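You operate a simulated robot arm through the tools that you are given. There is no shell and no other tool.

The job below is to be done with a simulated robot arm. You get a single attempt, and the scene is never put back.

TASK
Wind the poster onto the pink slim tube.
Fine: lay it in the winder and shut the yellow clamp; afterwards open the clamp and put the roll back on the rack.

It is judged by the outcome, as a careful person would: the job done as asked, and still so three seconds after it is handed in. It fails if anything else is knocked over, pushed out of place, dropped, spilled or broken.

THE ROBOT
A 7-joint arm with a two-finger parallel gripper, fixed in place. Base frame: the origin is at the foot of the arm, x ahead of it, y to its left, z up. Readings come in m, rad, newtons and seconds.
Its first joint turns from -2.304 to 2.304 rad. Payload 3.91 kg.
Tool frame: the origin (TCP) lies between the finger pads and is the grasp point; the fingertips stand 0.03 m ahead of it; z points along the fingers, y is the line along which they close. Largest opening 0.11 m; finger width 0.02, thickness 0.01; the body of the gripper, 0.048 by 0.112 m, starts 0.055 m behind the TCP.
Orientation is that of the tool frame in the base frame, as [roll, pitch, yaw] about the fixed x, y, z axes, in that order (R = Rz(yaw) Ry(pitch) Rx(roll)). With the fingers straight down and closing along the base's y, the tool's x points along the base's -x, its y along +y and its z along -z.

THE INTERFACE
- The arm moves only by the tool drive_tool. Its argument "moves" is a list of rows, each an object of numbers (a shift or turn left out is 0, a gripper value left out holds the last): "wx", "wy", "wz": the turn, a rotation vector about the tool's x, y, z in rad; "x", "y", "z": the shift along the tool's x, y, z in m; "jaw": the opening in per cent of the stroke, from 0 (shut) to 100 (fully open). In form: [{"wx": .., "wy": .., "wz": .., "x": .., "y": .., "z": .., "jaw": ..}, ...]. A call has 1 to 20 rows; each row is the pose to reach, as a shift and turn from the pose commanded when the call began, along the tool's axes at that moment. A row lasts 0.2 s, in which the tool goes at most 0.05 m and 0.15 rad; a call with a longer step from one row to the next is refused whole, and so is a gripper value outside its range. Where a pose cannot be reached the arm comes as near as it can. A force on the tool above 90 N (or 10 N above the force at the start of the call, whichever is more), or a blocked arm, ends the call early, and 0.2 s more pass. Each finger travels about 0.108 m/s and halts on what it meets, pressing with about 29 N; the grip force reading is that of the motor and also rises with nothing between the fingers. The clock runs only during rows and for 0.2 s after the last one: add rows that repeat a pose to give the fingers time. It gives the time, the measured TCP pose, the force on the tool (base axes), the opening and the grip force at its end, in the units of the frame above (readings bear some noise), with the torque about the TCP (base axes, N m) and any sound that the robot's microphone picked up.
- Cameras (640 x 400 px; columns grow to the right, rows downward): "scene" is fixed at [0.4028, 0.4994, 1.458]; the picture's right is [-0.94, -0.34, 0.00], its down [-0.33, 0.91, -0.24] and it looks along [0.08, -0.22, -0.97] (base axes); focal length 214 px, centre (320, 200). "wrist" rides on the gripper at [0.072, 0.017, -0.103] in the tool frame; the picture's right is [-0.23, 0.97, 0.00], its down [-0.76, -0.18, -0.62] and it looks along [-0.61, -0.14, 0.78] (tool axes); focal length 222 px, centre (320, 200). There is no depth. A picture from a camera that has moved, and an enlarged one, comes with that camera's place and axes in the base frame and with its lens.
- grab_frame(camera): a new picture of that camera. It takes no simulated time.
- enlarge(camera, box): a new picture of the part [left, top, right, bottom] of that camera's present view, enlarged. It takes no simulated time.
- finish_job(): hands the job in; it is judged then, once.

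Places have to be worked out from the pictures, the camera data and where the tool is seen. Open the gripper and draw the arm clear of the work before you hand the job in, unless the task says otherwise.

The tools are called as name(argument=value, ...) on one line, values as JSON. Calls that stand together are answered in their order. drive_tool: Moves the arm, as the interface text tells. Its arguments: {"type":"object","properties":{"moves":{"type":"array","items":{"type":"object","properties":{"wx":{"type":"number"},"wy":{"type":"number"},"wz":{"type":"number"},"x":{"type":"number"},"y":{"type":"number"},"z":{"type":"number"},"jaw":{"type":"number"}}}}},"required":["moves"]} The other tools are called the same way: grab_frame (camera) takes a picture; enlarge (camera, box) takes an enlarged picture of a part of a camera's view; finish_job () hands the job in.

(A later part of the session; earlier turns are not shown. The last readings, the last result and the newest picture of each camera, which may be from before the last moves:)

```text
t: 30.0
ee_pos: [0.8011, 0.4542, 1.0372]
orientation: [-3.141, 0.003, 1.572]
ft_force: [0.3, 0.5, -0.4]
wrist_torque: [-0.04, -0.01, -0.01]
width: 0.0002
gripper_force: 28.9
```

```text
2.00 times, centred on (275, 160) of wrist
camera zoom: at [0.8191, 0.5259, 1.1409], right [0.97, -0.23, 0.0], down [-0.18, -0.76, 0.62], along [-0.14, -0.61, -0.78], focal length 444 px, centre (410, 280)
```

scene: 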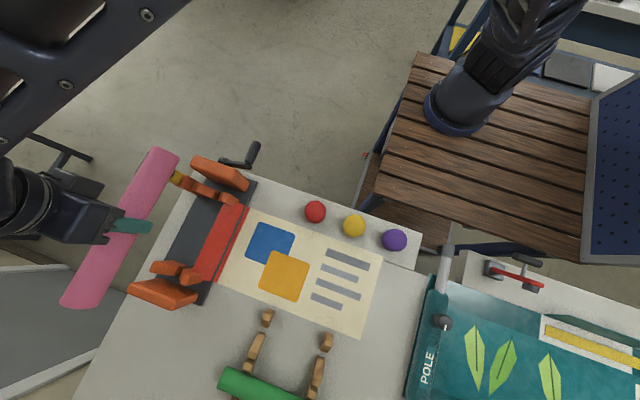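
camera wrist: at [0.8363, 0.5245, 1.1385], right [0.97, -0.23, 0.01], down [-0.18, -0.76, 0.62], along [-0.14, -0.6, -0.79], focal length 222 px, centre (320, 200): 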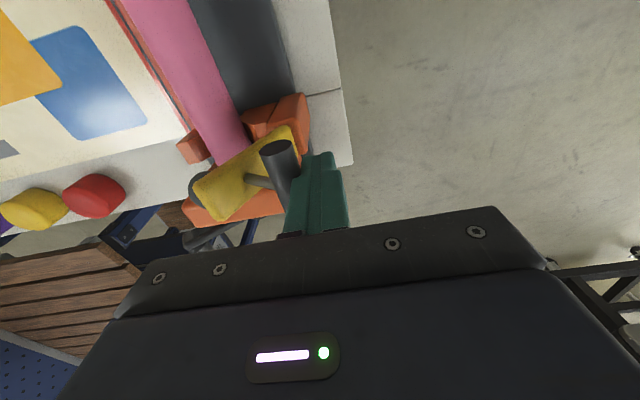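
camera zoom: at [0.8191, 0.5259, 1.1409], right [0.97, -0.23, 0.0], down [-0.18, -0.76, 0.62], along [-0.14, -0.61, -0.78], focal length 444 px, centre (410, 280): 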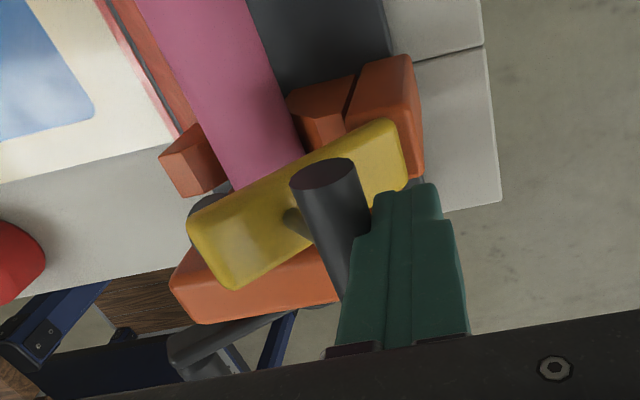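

The clamp is about half way and moves freely (force ≈ 0). I'll continue pushing in −x while lowering slightly along the arc.

drive_tool(moves=[{"y": -0.008, "z": 0.0}, {"y": -0.016, "z": 0.002}, {"y": -0.024, "z": 0.004}, {"y": -0.032, "z": 0.007}, {"y": -0.04, "z": 0.01}])

enlarge(camera="scene", box=[110, 130, 290, 320])

enlarge(camera="wrist", box=[150, 60, 400, 260])

```text
t: 31.2
ee_pos: [0.762, 0.4541, 1.0284]
orientation: [-3.142, 0.0, 1.571]
ft_force: [0.4, 0.6, -0.6]
wrist_torque: [-0.03, 0.03, 0.01]
width: 0.0
gripper_force: 28.6
```

```text
2.11 times, centred on (200, 225) of scene
camera zoom: at [0.4028, 0.4994, 1.458], right [-0.94, -0.34, 0.0], down [-0.33, 0.91, -0.24], along [0.08, -0.22, -0.97], focal length 452 px, centre (573, 147)
```

zoom: 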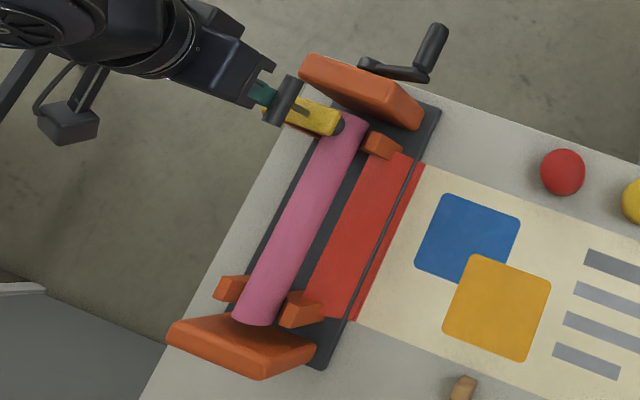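

```text
2.00 times, centred on (275, 160) of wrist
camera zoom: at [0.7787, 0.5266, 1.1323], right [0.97, -0.23, 0.0], down [-0.18, -0.76, 0.62], along [-0.14, -0.61, -0.78], focal length 444 px, centre (410, 280)
```

zoom: 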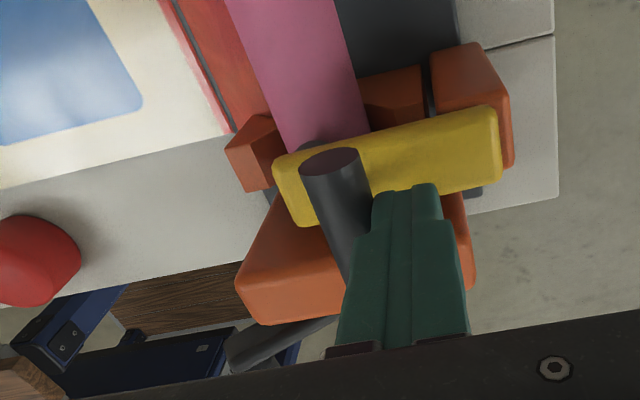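

The arm is nearly horizontal with the pad over the tube end. I'll push a bit further along the arc.

drive_tool(moves=[{"y": -0.005, "z": 0.002}, {"y": -0.01, "z": 0.004}, {"y": -0.014, "z": 0.005}, {"y": -0.018, "z": 0.006}])

enlarge(camera="scene", box=[110, 130, 290, 320])

enlarge(camera="wrist", box=[150, 60, 400, 260])

```text
t: 32.0
ee_pos: [0.7572, 0.4526, 1.027]
orientation: [3.125, -0.01, 1.568]
ft_force: [29.3, 13.9, -9.3]
wrist_torque: [0.35, -0.8, -0.09]
width: 0.0
gripper_force: 28.9
stopped in row 4: the force on the tool passed its limit at 98 N (the readings are from after the stop); the commanded pose is now the measured one
```

```text
2.11 times, centred on (200, 225) of scene
camera zoom: at [0.4028, 0.4994, 1.458], right [-0.94, -0.34, 0.0], down [-0.33, 0.91, -0.24], along [0.08, -0.22, -0.97], focal length 452 px, centre (573, 147)
```

zoom: 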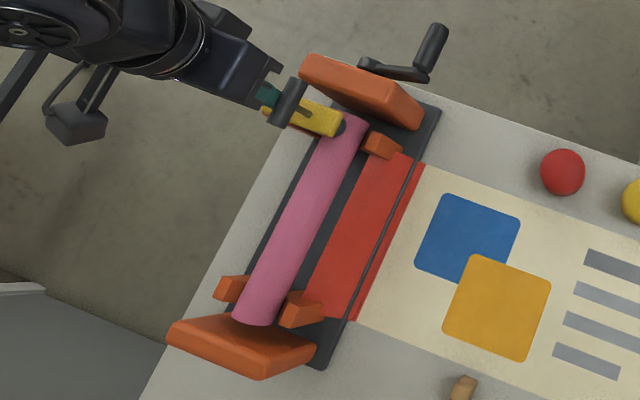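

```text
2.00 times, centred on (275, 160) of wrist
camera zoom: at [0.7733, 0.5247, 1.132], right [0.97, -0.23, 0.01], down [-0.19, -0.77, 0.61], along [-0.13, -0.6, -0.79], focal length 444 px, centre (410, 280)
```

zoom: 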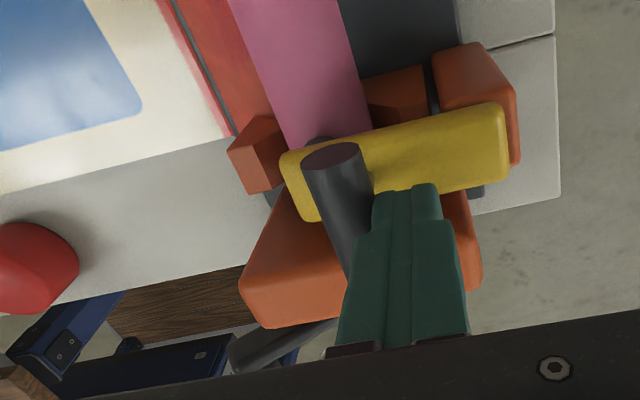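

The push hit a firm stop, with the arm horizontal and the pad on the tube, so the clamp appears shut. I'll back off, lift away and look.

drive_tool(moves=[{"y": 0.01}, {"y": 0.02}, {"y": 0.02, "z": -0.04}, {"y": 0.02, "z": -0.08}, {"y": 0.02, "z": -0.12, "x": 0.03}, {"y": 0.01, "z": -0.12, "x": 0.08}])

enlarge(camera="scene", box=[110, 130, 290, 320])

grab_frame(camera="wrist")

enlarge(camera="wrist", box=[200, 60, 420, 240])

```text
refused: row 6 steps farther than a row can; nothing moved
```

```text
2.11 times, centred on (200, 225) of scene
camera zoom: at [0.4028, 0.4994, 1.458], right [-0.94, -0.34, 0.0], down [-0.33, 0.91, -0.24], along [0.08, -0.22, -0.97], focal length 452 px, centre (573, 147)
```

zoom: 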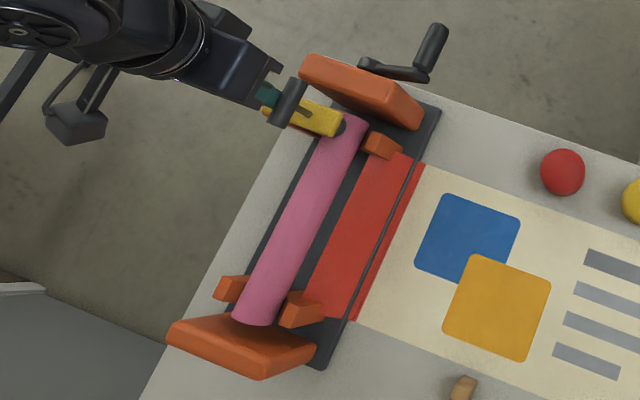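

```text
taken
camera wrist: at [0.7733, 0.5247, 1.132], right [0.97, -0.23, 0.01], down [-0.19, -0.77, 0.61], along [-0.13, -0.6, -0.79], focal length 222 px, centre (320, 200)
```

wrist: 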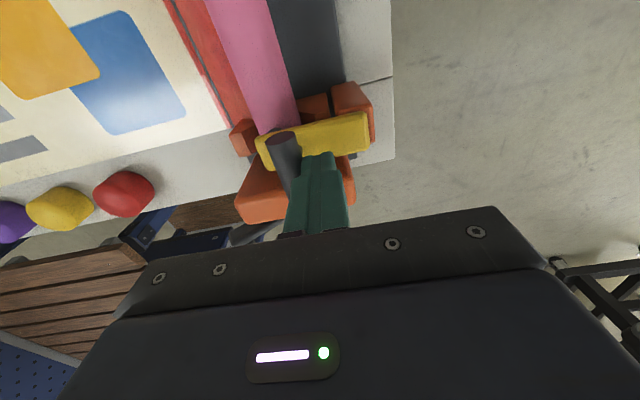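

```text
2.22 times, centred on (310, 150) of wrist
camera zoom: at [0.7733, 0.5247, 1.132], right [0.97, -0.23, 0.01], down [-0.19, -0.77, 0.61], along [-0.13, -0.6, -0.79], focal length 494 px, centre (342, 311)
```

zoom: 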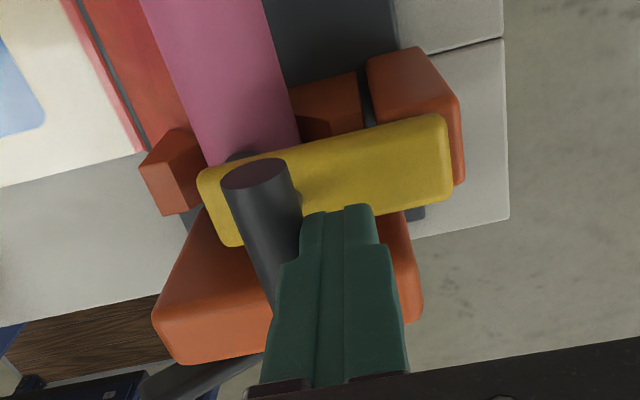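

The refused call had one step too long; I'll resend the retreat with smaller steps.

drive_tool(moves=[{"y": 0.01}, {"y": 0.02}, {"y": 0.02, "z": -0.04}, {"y": 0.02, "z": -0.08}, {"y": 0.02, "z": -0.11, "x": 0.03}, {"y": 0.02, "z": -0.11, "x": 0.06}])

enlarge(camera="scene", box=[110, 130, 290, 320])

enlarge(camera="wrist", box=[200, 60, 420, 240])

```text
t: 33.4
ee_pos: [0.7726, 0.5112, 1.1394]
orientation: [3.128, -0.007, 1.566]
ft_force: [1.0, 0.3, -0.8]
wrist_torque: [0.02, 0.02, 0.01]
width: 0.0
gripper_force: 29.3
```

```text
2.11 times, centred on (200, 225) of scene
camera zoom: at [0.4028, 0.4994, 1.458], right [-0.94, -0.34, 0.0], down [-0.33, 0.91, -0.24], along [0.08, -0.22, -0.97], focal length 452 px, centre (573, 147)
```

zoom: 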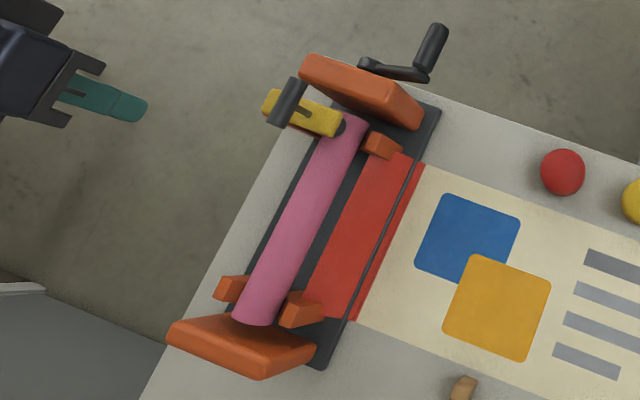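

```text
2.22 times, centred on (310, 150) of wrist
camera zoom: at [0.7895, 0.5824, 1.2442], right [0.97, -0.23, 0.01], down [-0.19, -0.77, 0.62], along [-0.13, -0.6, -0.79], focal length 494 px, centre (342, 311)
```

zoom: 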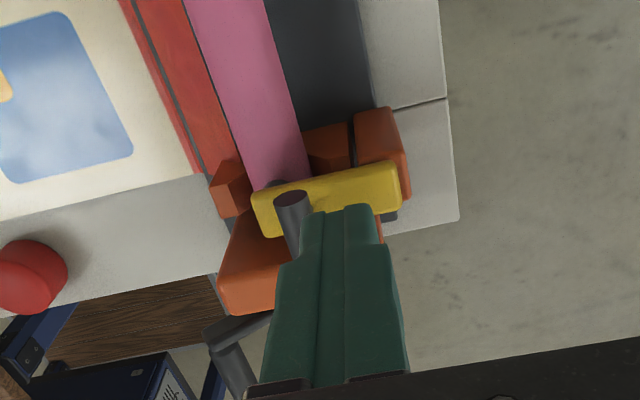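

The clamp stays shut with the pad on the tube. I'll correct the small tilt of the tool, and then turn the wrist around for the crank so that the camera is on the outer side.

drive_tool(moves=[{"wx": 0.0136, "wy": -0.007, "wz": -0.005, "z": -0.03}, {"wx": 0.0136, "wy": -0.007, "wz": -0.005, "z": -0.05}])

drive_tool(moves=[{"x": -0.008, "y": -0.006, "wz": -0.1428}, {"x": -0.016, "y": -0.012, "wz": -0.2856}, {"x": -0.024, "y": -0.018, "wz": -0.4284}, {"x": -0.032, "y": -0.024, "wz": -0.5712}, {"x": -0.04, "y": -0.03, "wz": -0.714}, {"x": -0.048, "y": -0.036, "wz": -0.8568}, {"x": -0.056, "y": -0.042, "wz": -0.9996}, {"x": -0.064, "y": -0.048, "wz": -1.1424}, {"x": -0.072, "y": -0.054, "wz": -1.2852}, {"x": -0.08, "y": -0.06, "wz": -1.428}, {"x": -0.09, "y": -0.064, "wz": -1.5708}])

```text
t: 34.0
ee_pos: [0.7722, 0.5114, 1.1883]
orientation: [3.14, 0.001, 1.573]
ft_force: [-0.6, 0.8, 0.1]
wrist_torque: [0.0, 0.02, 0.0]
width: 0.0002
gripper_force: 29.2
```

```text
t: 36.4
ee_pos: [0.7085, 0.4238, 1.1888]
orientation: [3.141, 0.0, -3.137]
ft_force: [0.4, -0.8, -0.3]
wrist_torque: [-0.01, 0.01, 0.05]
width: 0.0
gripper_force: 29.3
```

Halfway. Now the second quarter-turn, ending above the crank handle near (0.645, 0.30, 1.10).

drive_tool(moves=[{"x": 0.006, "y": -0.011, "z": 0.0, "wz": -0.1424}, {"x": 0.012, "y": -0.022, "wz": -0.2847}, {"x": 0.018, "y": -0.033, "wz": -0.4271}, {"x": 0.024, "y": -0.044, "wz": -0.5695}, {"x": 0.03, "y": -0.055, "wz": -0.7118}, {"x": 0.036, "y": -0.066, "z": 0.01, "wz": -0.8542, "jaw": 50}, {"x": 0.042, "y": -0.077, "z": 0.02, "wz": -0.9965, "jaw": 50}, {"x": 0.048, "y": -0.088, "z": 0.04, "wz": -1.1389, "jaw": 50}, {"x": 0.054, "y": -0.1, "z": 0.06, "wz": -1.2813, "jaw": 50}, {"x": 0.06, "y": -0.112, "z": 0.08, "wz": -1.4236, "jaw": 50}, {"x": 0.0635, "y": -0.124, "z": 0.09, "wz": -1.566, "jaw": 50}])

grab_frame(camera="wrist")

enlarge(camera="wrist", box=[200, 40, 440, 220])

enlarge(camera="scene", box=[180, 120, 300, 210])

```text
t: 38.8
ee_pos: [0.6435, 0.296, 1.0982]
orientation: [-3.14, 0.0, -1.572]
ft_force: [0.2, 0.4, 0.0]
wrist_torque: [-0.01, 0.0, 0.0]
width: 0.055
gripper_force: 0.1
```

```text
taken
camera wrist: at [0.6275, 0.2239, 1.2019], right [-0.97, 0.23, 0.0], down [0.18, 0.76, 0.62], along [0.14, 0.61, -0.78], focal length 222 px, centre (320, 200)
```

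wrist: 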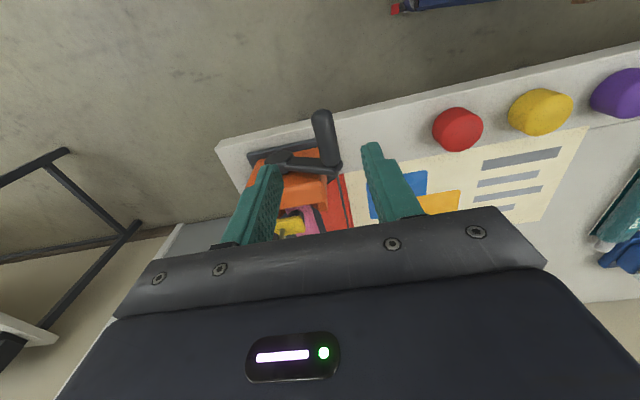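

```text
2.22 times, centred on (320, 130) of wrist
camera zoom: at [0.6275, 0.2239, 1.2019], right [-0.97, 0.23, 0.0], down [0.18, 0.76, 0.62], along [0.14, 0.61, -0.78], focal length 494 px, centre (320, 356)
```

zoom: 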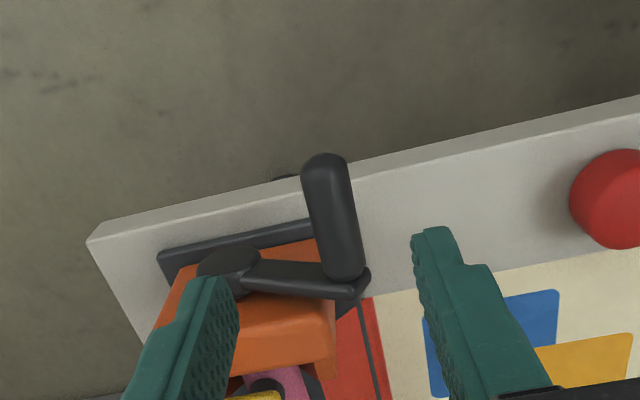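

```text
4.44 times, centred on (240, 165) of scene
camera zoom: at [0.4028, 0.4994, 1.458], right [-0.94, -0.34, 0.0], down [-0.33, 0.91, -0.24], along [0.08, -0.22, -0.97], focal length 953 px, centre (676, 356)
```

zoom: 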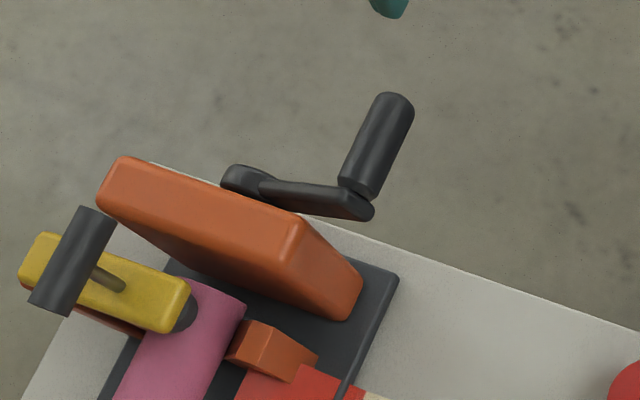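

Handle mid is ≈ (0.643, 0.327, 0.967), spanning y ≈ 0.30–0.357 with radius ≈ 0.011; the axle should be in line with the tube near (0.7195, 0.92), crank radius ≈ 0.085–0.09. I'll lower the open fingers around the outer half of the handle.

drive_tool(moves=[{"x": -0.01, "z": 0.03}, {"x": -0.02, "z": 0.06}, {"x": -0.02, "z": 0.09}, {"x": -0.02, "z": 0.115}, {"x": -0.02, "z": 0.131}])

grab_frame(camera="wrist")

enlarge(camera="scene", box=[180, 120, 300, 210])

```text
t: 40.0
ee_pos: [0.6446, 0.3168, 0.9672]
orientation: [-3.141, 0.0, -1.576]
ft_force: [0.7, -1.0, -1.2]
wrist_torque: [-0.01, -0.03, 0.0]
width: 0.0549
gripper_force: 0.2
```

```text
taken
camera wrist: at [0.6282, 0.2445, 1.0711], right [-0.97, 0.23, 0.0], down [0.18, 0.76, 0.62], along [0.14, 0.61, -0.78], focal length 222 px, centre (320, 200)
```

wrist: 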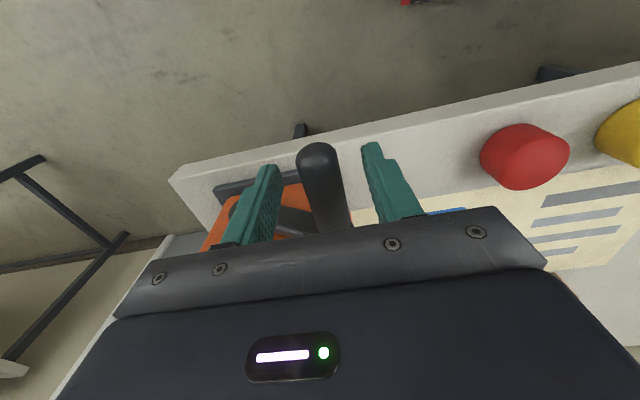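

```text
4.44 times, centred on (240, 165) of scene
camera zoom: at [0.4028, 0.4994, 1.458], right [-0.94, -0.34, 0.0], down [-0.33, 0.91, -0.24], along [0.08, -0.22, -0.97], focal length 953 px, centre (676, 356)
```

zoom: 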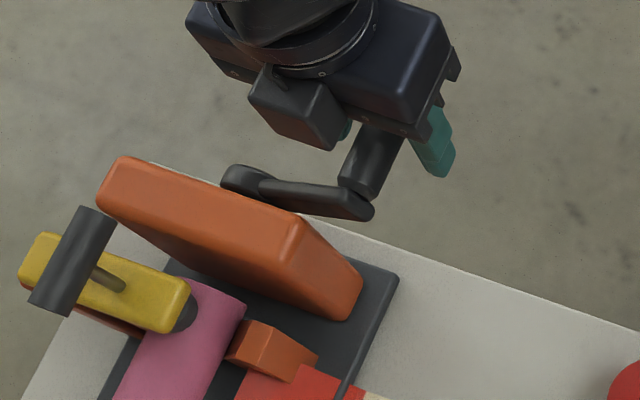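

The handle is centred between the fingers. Closing the gripper on it.

drive_tool(moves=[{"jaw": 0}, {"jaw": 0}, {"jaw": 0}])

enlarge(camera="wrist", box=[200, 100, 440, 260])

```text
t: 40.8
ee_pos: [0.6438, 0.3178, 0.9657]
orientation: [3.141, 0.001, -1.574]
ft_force: [-20.2, -2.4, 3.4]
wrist_torque: [-0.28, 0.69, 0.3]
width: 0.0231
gripper_force: 45.5
```

```text
2.50 times, centred on (320, 180) of wrist
camera zoom: at [0.6272, 0.2446, 1.0713], right [-0.97, 0.23, 0.0], down [0.18, 0.76, 0.62], along [0.14, 0.61, -0.78], focal length 555 px, centre (320, 250)
```

zoom: 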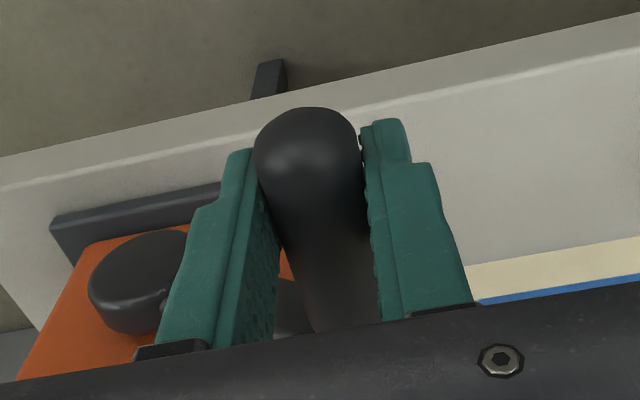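

Gripped (width 0.0231). The hub is seen near (0.72, 0.92), giving crank radius ≈ 0.089 at about 151°. To draw the poster in under the tube I'll start turning so the handle goes down on the −x side, 30° first, to check the forces.

drive_tool(moves=[{"y": 0.0015}, {"y": 0.0068, "z": 0.0112}, {"y": 0.0105, "z": 0.023}, {"y": 0.0125, "z": 0.0353}, {"y": 0.0129, "z": 0.0446}])

grab_frame(camera="scene")

enlarge(camera="scene", box=[110, 130, 290, 320])

enlarge(camera="wrist", box=[200, 100, 440, 260])

```text
t: 41.8
ee_pos: [0.6435, 0.3149, 0.9423]
orientation: [-3.129, 0.007, -1.581]
ft_force: [12.7, -0.6, -9.3]
wrist_torque: [0.22, 0.35, 0.63]
width: 0.0232
gripper_force: 45.0
stopped in row 4: the force on the tool passed its limit at 126 N (the readings are from after the stop); the commanded pose is now the measured one
```

```text
taken
```

scene: 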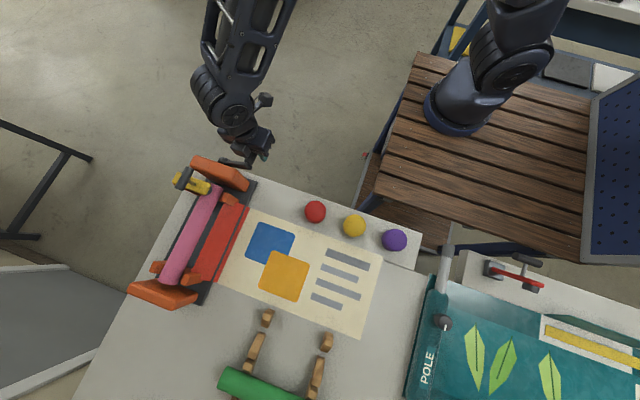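

```text
2.11 times, centred on (200, 225) of scene
camera zoom: at [0.4028, 0.4994, 1.458], right [-0.94, -0.34, 0.0], down [-0.33, 0.91, -0.24], along [0.08, -0.22, -0.97], focal length 452 px, centre (573, 147)
```

zoom: 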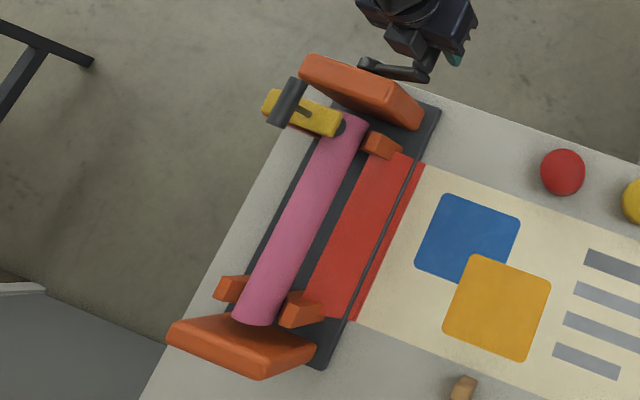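

```text
2.50 times, centred on (320, 180) of wrist
camera zoom: at [0.6253, 0.2426, 1.045], right [-0.97, 0.24, -0.01], down [0.18, 0.76, 0.63], along [0.16, 0.61, -0.78], focal length 555 px, centre (320, 250)
```

zoom: 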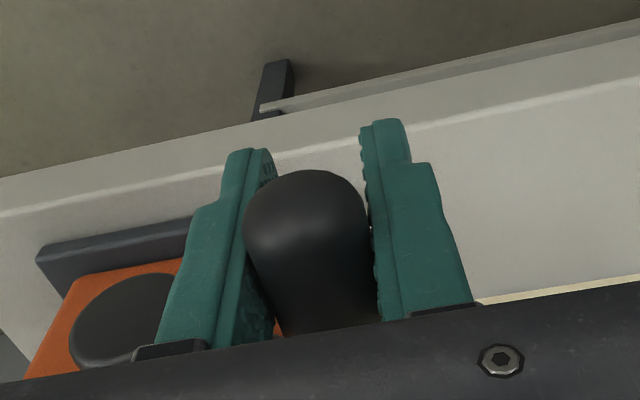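

The crank didn't turn: the fingers slid down the handle and the limit tripped, so it seems blocked in that direction (126 N). I'll open, straighten the tool, re-centre on the handle, and try the other way (up and over).

drive_tool(moves=[{"jaw": 45}, {"jaw": 45}, {"jaw": 45, "wx": -0.0126, "wy": 0.007, "wz": -0.01, "z": -0.01}, {"jaw": 45, "wx": -0.0126, "wy": 0.007, "wz": -0.01, "z": -0.021, "y": 0.0015}])

enlarge(camera="wrist", box=[200, 100, 440, 260])

enlarge(camera="scene", box=[180, 120, 300, 210])

```text
t: 42.8
ee_pos: [0.6419, 0.3156, 0.9629]
orientation: [-3.14, 0.001, -1.569]
ft_force: [0.2, -0.9, -0.1]
wrist_torque: [-0.02, 0.0, 0.05]
width: 0.0495
gripper_force: 0.0
```

```text
2.50 times, centred on (320, 180) of wrist
camera zoom: at [0.6245, 0.2434, 1.0681], right [-0.97, 0.23, 0.0], down [0.18, 0.76, 0.62], along [0.14, 0.61, -0.78], focal length 555 px, centre (320, 250)
```

zoom: 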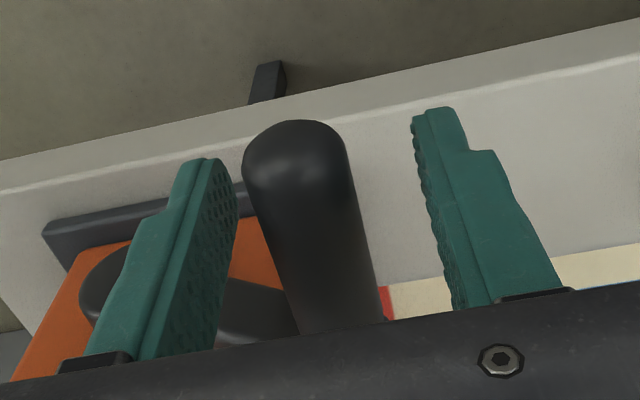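

```text
4.44 times, centred on (240, 165) of scene
camera zoom: at [0.4028, 0.4994, 1.458], right [-0.94, -0.34, 0.0], down [-0.33, 0.91, -0.24], along [0.08, -0.22, -0.97], focal length 953 px, centre (676, 356)
```

zoom: 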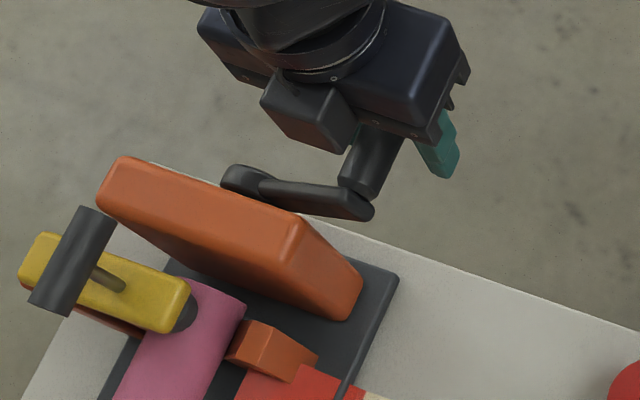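

The handle is exactly where it was (x ≈ 0.642, z ≈ 0.963). I'll grip again and try 20° upward/over the top in small steps.

drive_tool(moves=[{"jaw": 0}, {"jaw": 0}, {"jaw": 0}, {"y": -0.0041, "z": -0.0066}, {"y": -0.0087, "z": -0.0128}, {"y": -0.0139, "z": -0.0186}, {"y": -0.0195, "z": -0.0239}])

enlarge(camera="scene", box=[110, 130, 290, 320])

enlarge(camera="wrist", box=[200, 100, 440, 260])

```text
t: 44.4
ee_pos: [0.6603, 0.3159, 0.9874]
orientation: [-3.141, -0.001, -1.568]
ft_force: [-10.7, -5.1, 1.3]
wrist_torque: [-0.66, 0.54, -0.06]
width: 0.0234
gripper_force: 44.9
```

```text
2.11 times, centred on (200, 225) of scene
camera zoom: at [0.4028, 0.4994, 1.458], right [-0.94, -0.34, 0.0], down [-0.33, 0.91, -0.24], along [0.08, -0.22, -0.97], focal length 452 px, centre (573, 147)
```

zoom: 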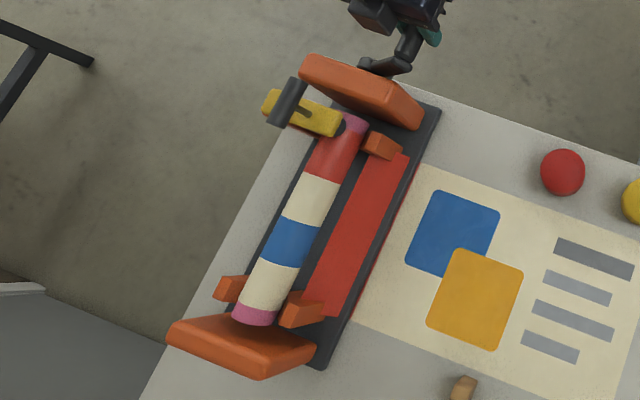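

```text
2.50 times, centred on (320, 180) of wrist
camera zoom: at [0.643, 0.2435, 1.0911], right [-0.97, 0.23, 0.0], down [0.18, 0.76, 0.62], along [0.14, 0.61, -0.78], focal length 555 px, centre (320, 250)
```

zoom: 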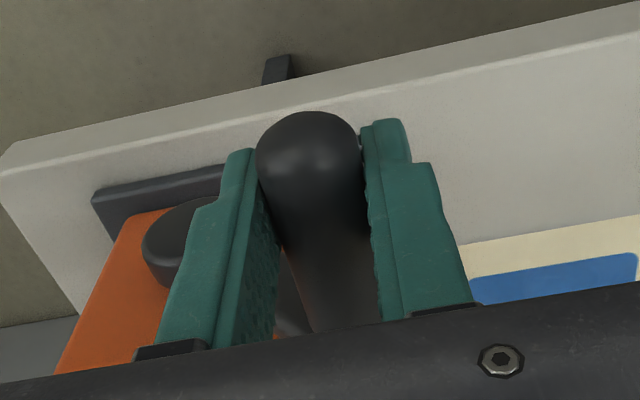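

It works this way: the poster is already feeding onto the tube. I'll continue along the arc to the top of the circle.

drive_tool(moves=[{"y": -0.0126, "z": -0.009}, {"y": -0.0266, "z": -0.0158}, {"y": -0.0415, "z": -0.02}, {"y": -0.0569, "z": -0.0215}])

enlarge(camera="scene", box=[110, 130, 290, 320])

enlarge(camera="wrist", box=[200, 100, 440, 260])

```text
t: 45.4
ee_pos: [0.7165, 0.3158, 1.0094]
orientation: [-3.139, 0.001, -1.572]
ft_force: [-6.2, 8.7, 1.8]
wrist_torque: [0.86, 0.47, -0.09]
width: 0.0233
gripper_force: 45.3
```

```text
2.11 times, centred on (200, 225) of scene
camera zoom: at [0.4028, 0.4994, 1.458], right [-0.94, -0.34, 0.0], down [-0.33, 0.91, -0.24], along [0.08, -0.22, -0.97], focal length 452 px, centre (573, 147)
```

zoom: 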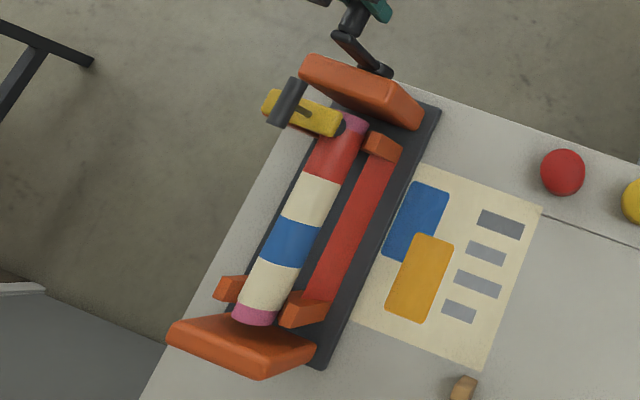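

```text
2.50 times, centred on (320, 180) of wrist
camera zoom: at [0.7, 0.2432, 1.112], right [-0.97, 0.23, 0.0], down [0.18, 0.76, 0.62], along [0.14, 0.61, -0.78], focal length 555 px, centre (320, 250)
```

zoom: 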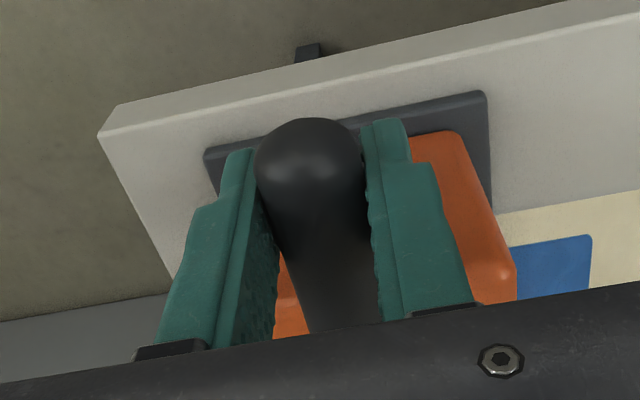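

The poster is winding well (about 40% shorter after ~60°) with low forces. I'll continue over the top and down the +x side.

drive_tool(moves=[{"y": -0.0155, "z": 0.0012}, {"y": -0.0305, "z": 0.005}, {"y": -0.0446, "z": 0.0114}, {"y": -0.0574, "z": 0.0201}, {"y": -0.0685, "z": 0.0309}])

enlarge(camera="scene", box=[110, 130, 290, 320])

enlarge(camera="wrist", box=[200, 100, 440, 260])

```text
t: 46.6
ee_pos: [0.7844, 0.3136, 0.9772]
orientation: [-3.14, 0.0, -1.571]
ft_force: [-5.9, 5.1, -0.5]
wrist_torque: [-0.45, 0.32, -0.14]
width: 0.0229
gripper_force: 44.8
```

```text
2.11 times, centred on (200, 225) of scene
camera zoom: at [0.4028, 0.4994, 1.458], right [-0.94, -0.34, 0.0], down [-0.33, 0.91, -0.24], along [0.08, -0.22, -0.97], focal length 452 px, centre (573, 147)
```

zoom: 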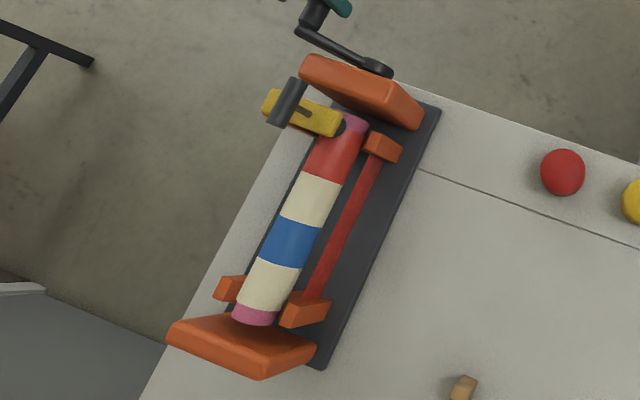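

```text
2.50 times, centred on (320, 180) of wrist
camera zoom: at [0.7686, 0.2421, 1.0818], right [-0.97, 0.23, 0.0], down [0.18, 0.76, 0.62], along [0.14, 0.61, -0.78], focal length 555 px, centre (320, 250)
```

zoom: 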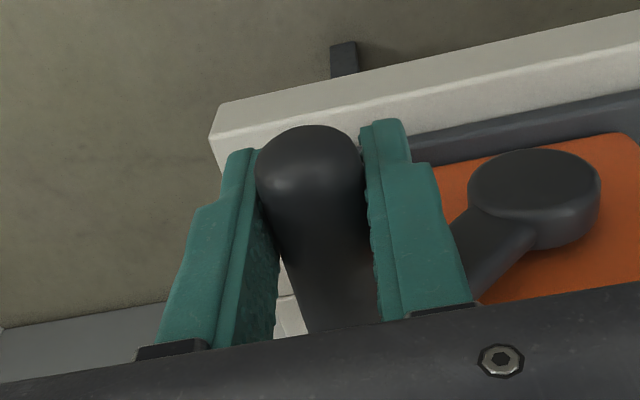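

Only the red tail strip remains. I'll keep turning another ~18° and check.

drive_tool(moves=[{"y": -0.0057, "z": 0.0074}, {"y": -0.0106, "z": 0.0153}, {"y": -0.0146, "z": 0.0237}])

enlarge(camera="scene", box=[110, 130, 290, 320])

```text
t: 47.4
ee_pos: [0.7954, 0.3164, 0.9553]
orientation: [-3.14, 0.0, -1.568]
ft_force: [-41.0, -11.7, 35.6]
wrist_torque: [0.31, -0.1, 0.47]
width: 0.0237
gripper_force: 45.6
```

```text
2.11 times, centred on (200, 225) of scene
camera zoom: at [0.4028, 0.4994, 1.458], right [-0.94, -0.34, 0.0], down [-0.33, 0.91, -0.24], along [0.08, -0.22, -0.97], focal length 452 px, centre (573, 147)
```

zoom: 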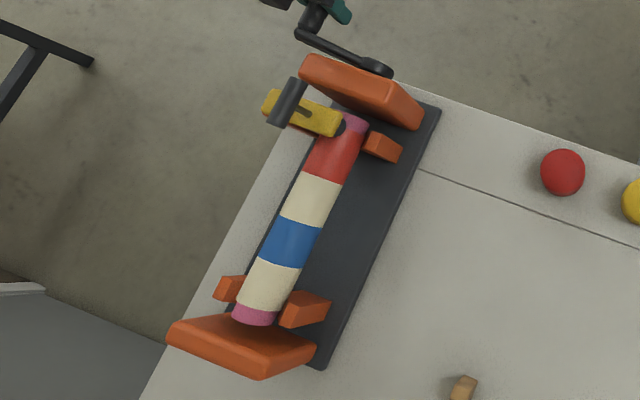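

The poster is fully wound and the crank has reached its stop. I'll ease off the load, open the gripper and lift away from the handle.

drive_tool(moves=[{"y": 0.005, "z": -0.008}, {"y": 0.004, "z": -0.007, "jaw": 50}, {"y": 0.004, "z": -0.007, "jaw": 50}, {"y": 0.004, "z": -0.007, "jaw": 50}, {"y": 0.004, "z": -0.04}, {"y": 0.004, "z": -0.08}, {"y": 0.004, "z": -0.12}, {"y": 0.004, "z": -0.16}])

enlarge(camera="scene", box=[110, 130, 290, 320])

grab_frame(camera="wrist")

```text
t: 49.2
ee_pos: [0.7968, 0.3161, 1.114]
orientation: [3.141, 0.0, -1.57]
ft_force: [0.2, -0.2, -0.2]
wrist_torque: [0.0, 0.01, 0.03]
width: 0.0552
gripper_force: 0.1
```

```text
2.11 times, centred on (200, 225) of scene
camera zoom: at [0.4028, 0.4994, 1.458], right [-0.94, -0.34, 0.0], down [-0.33, 0.91, -0.24], along [0.08, -0.22, -0.97], focal length 452 px, centre (573, 147)
```

zoom: 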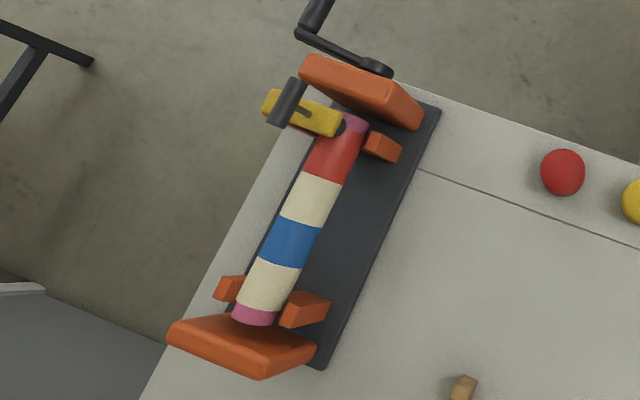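

```text
taken
camera wrist: at [0.7803, 0.2431, 1.2178], right [-0.97, 0.23, 0.0], down [0.18, 0.76, 0.62], along [0.14, 0.61, -0.78], focal length 222 px, centre (320, 200)
```

wrist: 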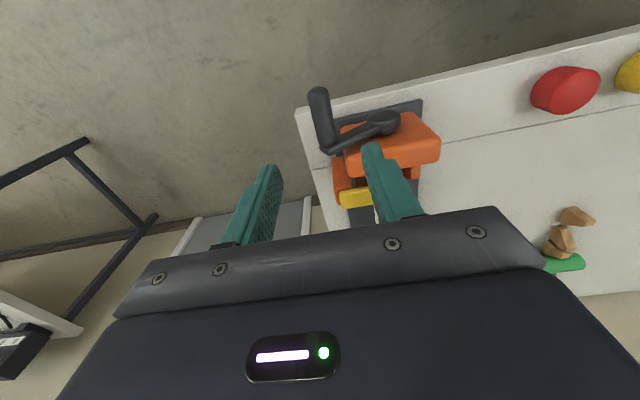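

The crank stays put and the roll is complete. Now I move above the clamp's T‑bar to open it.

drive_tool(moves=[{"x": -0.03, "y": 0.015}, {"x": -0.06, "y": 0.03}, {"x": -0.09, "y": 0.045}, {"x": -0.12, "y": 0.055}, {"x": -0.138, "y": 0.062}])

enlarge(camera="wrist", box=[200, 40, 440, 220])

enlarge(camera="scene", box=[110, 130, 290, 320])

```text
t: 50.4
ee_pos: [0.734, 0.4532, 1.1126]
orientation: [-3.141, -0.001, -1.57]
ft_force: [0.5, -0.5, 0.9]
wrist_torque: [0.03, 0.02, -0.02]
width: 0.0549
gripper_force: 0.0
```

```text
2.22 times, centred on (320, 130) of wrist
camera zoom: at [0.7174, 0.3799, 1.2171], right [-0.97, 0.23, 0.0], down [0.18, 0.76, 0.62], along [0.14, 0.61, -0.78], focal length 494 px, centre (320, 356)
```

zoom: 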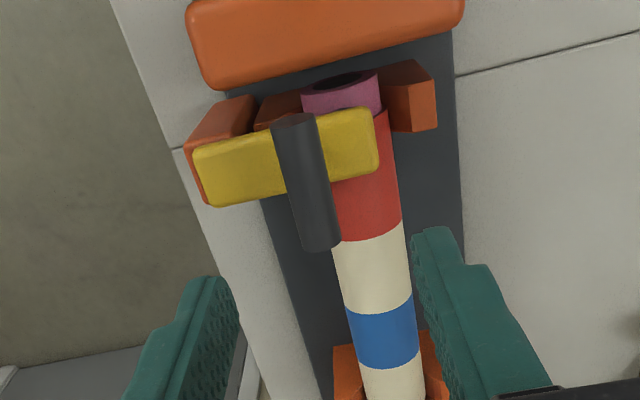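

```text
2.11 times, centred on (200, 225) of scene
camera zoom: at [0.4028, 0.4994, 1.458], right [-0.94, -0.34, 0.0], down [-0.33, 0.91, -0.24], along [0.08, -0.22, -0.97], focal length 452 px, centre (573, 147)
```

zoom: 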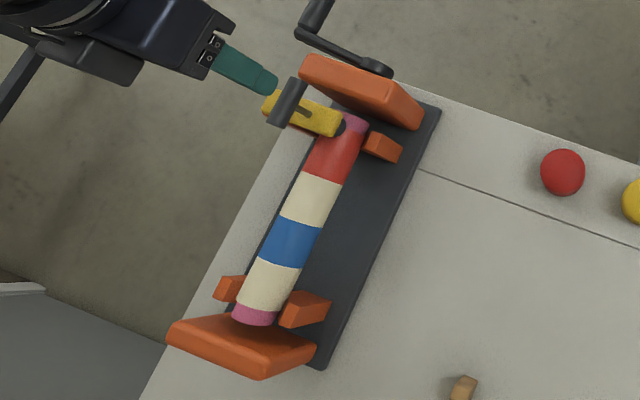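

T‑bar now at ≈ (0.7385, 0.452, 1.008). I'll descend with the fingers straddling its +y half, fairly high on the fingertips so they clear the yellow arm and stem while swinging.

drive_tool(moves=[{"x": -0.01, "y": -0.0045, "z": 0.02}, {"x": -0.019, "y": -0.0045, "z": 0.04}, {"x": -0.019, "y": -0.0045, "z": 0.07}, {"x": -0.019, "y": -0.0045, "z": 0.0886}])

enlarge(camera="wrist", box=[200, 80, 440, 260])

```text
t: 51.4
ee_pos: [0.7385, 0.4714, 1.0251]
orientation: [-3.138, -0.002, -1.57]
ft_force: [-0.1, -0.1, -0.8]
wrist_torque: [0.02, -0.02, -0.01]
width: 0.0551
gripper_force: 0.0
```

```text
2.22 times, centred on (320, 170) of wrist
camera zoom: at [0.7226, 0.3993, 1.1293], right [-0.97, 0.23, 0.0], down [0.18, 0.76, 0.62], along [0.14, 0.61, -0.78], focal length 494 px, centre (320, 267)
```

zoom: 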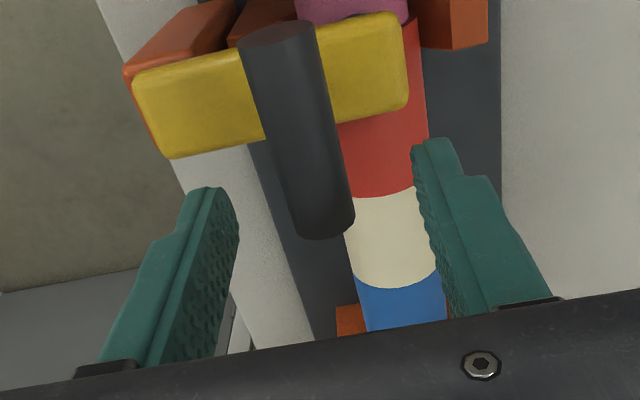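

The bar's +y half is between the fingers. I'll close on it.

drive_tool(moves=[{"jaw": 0}, {"jaw": 0}, {"jaw": 0}])

enlarge(camera="wrist", box=[200, 80, 440, 260])

```text
t: 52.2
ee_pos: [0.7388, 0.472, 1.0256]
orientation: [-3.139, -0.001, -1.572]
ft_force: [3.2, -0.2, -3.0]
wrist_torque: [0.07, -0.05, 0.01]
width: 0.0183
gripper_force: 44.9
```

```text
2.22 times, centred on (320, 170) of wrist
camera zoom: at [0.7229, 0.3994, 1.1292], right [-0.97, 0.23, 0.0], down [0.18, 0.76, 0.62], along [0.14, 0.61, -0.78], focal length 494 px, centre (320, 267)
```

zoom: 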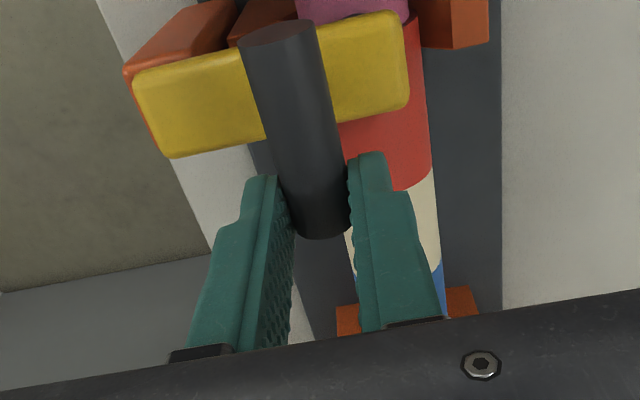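

Firmly held and well centred. I'll swing the clamp open along its arc, the first 30°.

drive_tool(moves=[{"y": -0.0038, "z": -0.004}, {"y": -0.008, "z": -0.0077}, {"y": -0.0173, "z": -0.0139}, {"y": -0.0274, "z": -0.0184}])

enlarge(camera="wrist", box=[200, 80, 440, 260])

enlarge(camera="scene", box=[110, 130, 290, 320])

```text
t: 53.2
ee_pos: [0.7665, 0.4718, 1.0436]
orientation: [-3.14, 0.002, -1.569]
ft_force: [-6.4, -11.5, 4.2]
wrist_torque: [-0.1, 0.46, -0.06]
width: 0.0187
gripper_force: 45.1
```

```text
2.22 times, centred on (320, 170) of wrist
camera zoom: at [0.7495, 0.4, 1.1489], right [-0.97, 0.23, 0.0], down [0.18, 0.76, 0.62], along [0.14, 0.61, -0.78], focal length 494 px, centre (320, 267)
```

zoom: 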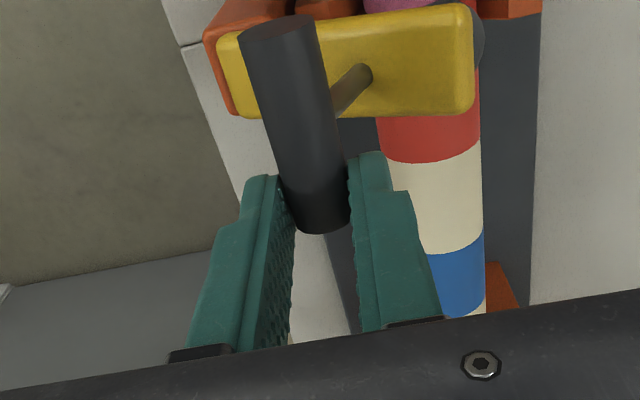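

```text
2.11 times, centred on (200, 225) of scene
camera zoom: at [0.4028, 0.4994, 1.458], right [-0.94, -0.34, 0.0], down [-0.33, 0.91, -0.24], along [0.08, -0.22, -0.97], focal length 452 px, centre (573, 147)
```

zoom: 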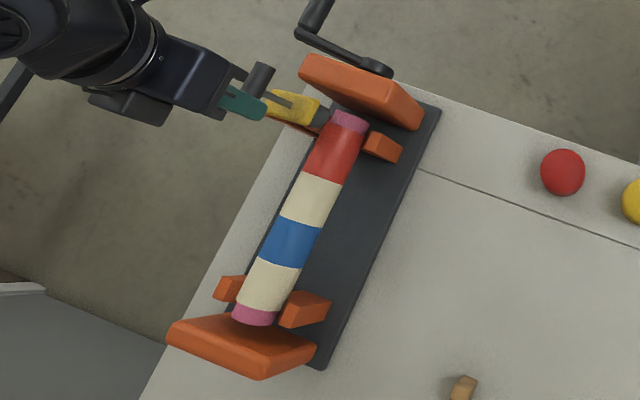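

The clamp is opening smoothly. Continuing the arc to about 70°.

drive_tool(moves=[{"y": -0.0108, "z": -0.0027}, {"y": -0.0219, "z": -0.0034}, {"y": -0.033, "z": -0.0022}, {"y": -0.0437, "z": 0.0009}])

enlarge(camera="wrist", box=[200, 80, 440, 260])

enlarge(camera="scene", box=[110, 130, 290, 320])

```text
t: 54.2
ee_pos: [0.8091, 0.4746, 1.0438]
orientation: [-3.14, 0.001, -1.57]
ft_force: [-3.6, -3.8, -0.5]
wrist_torque: [0.17, 0.24, -0.05]
width: 0.0187
gripper_force: 45.4
```

```text
2.22 times, centred on (320, 170) of wrist
camera zoom: at [0.7929, 0.401, 1.1472], right [-0.97, 0.23, 0.0], down [0.18, 0.76, 0.62], along [0.14, 0.61, -0.78], focal length 494 px, centre (320, 267)
```

zoom: 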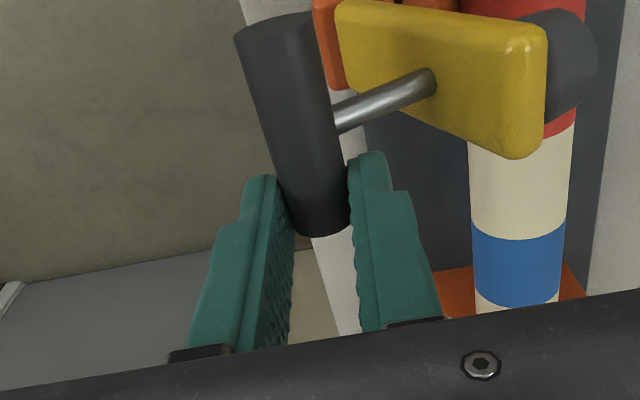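

```text
2.11 times, centred on (200, 225) of scene
camera zoom: at [0.4028, 0.4994, 1.458], right [-0.94, -0.34, 0.0], down [-0.33, 0.91, -0.24], along [0.08, -0.22, -0.97], focal length 452 px, centre (573, 147)
```

zoom: 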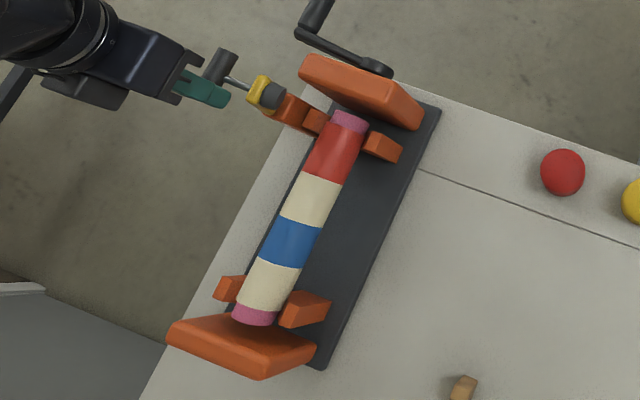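

Nearly open; I'll finish the last ~17° to the original open position.

drive_tool(moves=[{"y": -0.005, "z": 0.0022}, {"y": -0.01, "z": 0.0049}, {"y": -0.0164, "z": 0.0085}])

enlarge(camera="wrist", box=[200, 80, 440, 260])

enlarge(camera="scene", box=[110, 130, 290, 320])

```text
t: 55.0
ee_pos: [0.8235, 0.4735, 1.0342]
orientation: [-3.14, 0.0, -1.57]
ft_force: [-3.2, 2.4, -0.5]
wrist_torque: [0.22, 0.37, -0.09]
width: 0.0184
gripper_force: 45.1
```

```text
2.22 times, centred on (320, 170) of wrist
camera zoom: at [0.8091, 0.401, 1.1379], right [-0.97, 0.23, 0.0], down [0.18, 0.76, 0.62], along [0.14, 0.61, -0.78], focal length 494 px, centre (320, 267)
```

zoom: 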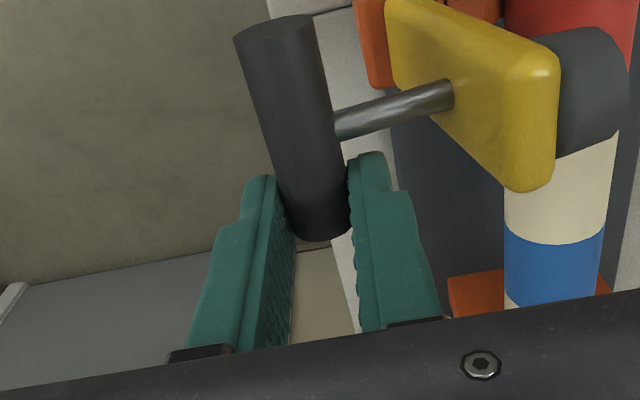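

```text
2.11 times, centred on (200, 225) of scene
camera zoom: at [0.4028, 0.4994, 1.458], right [-0.94, -0.34, 0.0], down [-0.33, 0.91, -0.24], along [0.08, -0.22, -0.97], focal length 452 px, centre (573, 147)
```

zoom: 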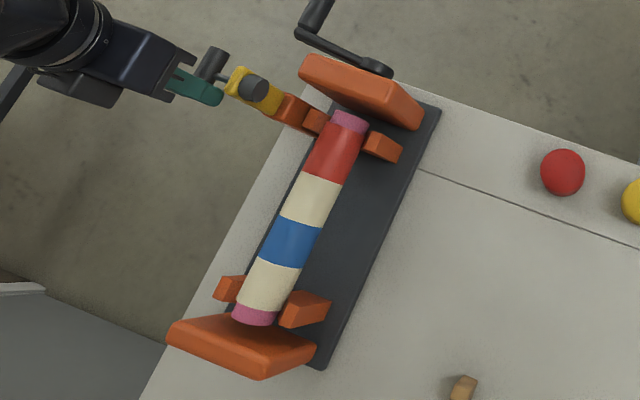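

The clamp matches its original open pose. I'll open the fingers slightly (not to hit the arm) and lift straight up.

drive_tool(moves=[{"jaw": 30}, {"jaw": 30}, {"z": -0.02, "jaw": 30}, {"z": -0.05, "jaw": 30}, {"z": -0.09, "jaw": 30}, {"z": -0.13, "jaw": 30}])

enlarge(camera="scene", box=[110, 130, 290, 320])

grab_frame(camera="wrist")

```text
t: 56.4
ee_pos: [0.8256, 0.4726, 1.164]
orientation: [-3.141, -0.002, -1.569]
ft_force: [0.5, 0.1, -1.1]
wrist_torque: [-0.01, 0.02, 0.0]
width: 0.0329
gripper_force: 0.0
```

```text
2.11 times, centred on (200, 225) of scene
camera zoom: at [0.4028, 0.4994, 1.458], right [-0.94, -0.34, 0.0], down [-0.33, 0.91, -0.24], along [0.08, -0.22, -0.97], focal length 452 px, centre (573, 147)
```

zoom: 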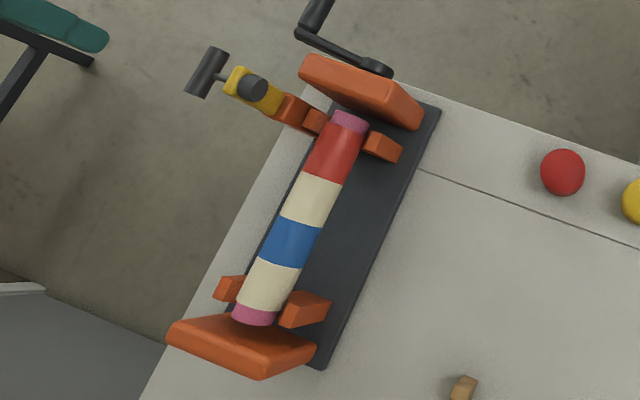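

```text
taken
camera wrist: at [0.8089, 0.3996, 1.268], right [-0.97, 0.23, 0.0], down [0.18, 0.76, 0.62], along [0.14, 0.61, -0.78], focal length 222 px, centre (320, 200)
```

wrist: 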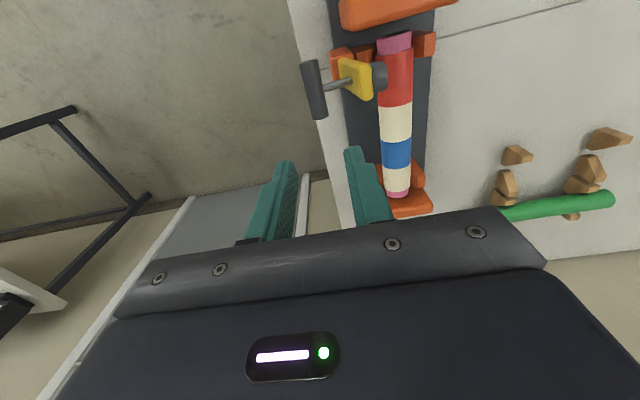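

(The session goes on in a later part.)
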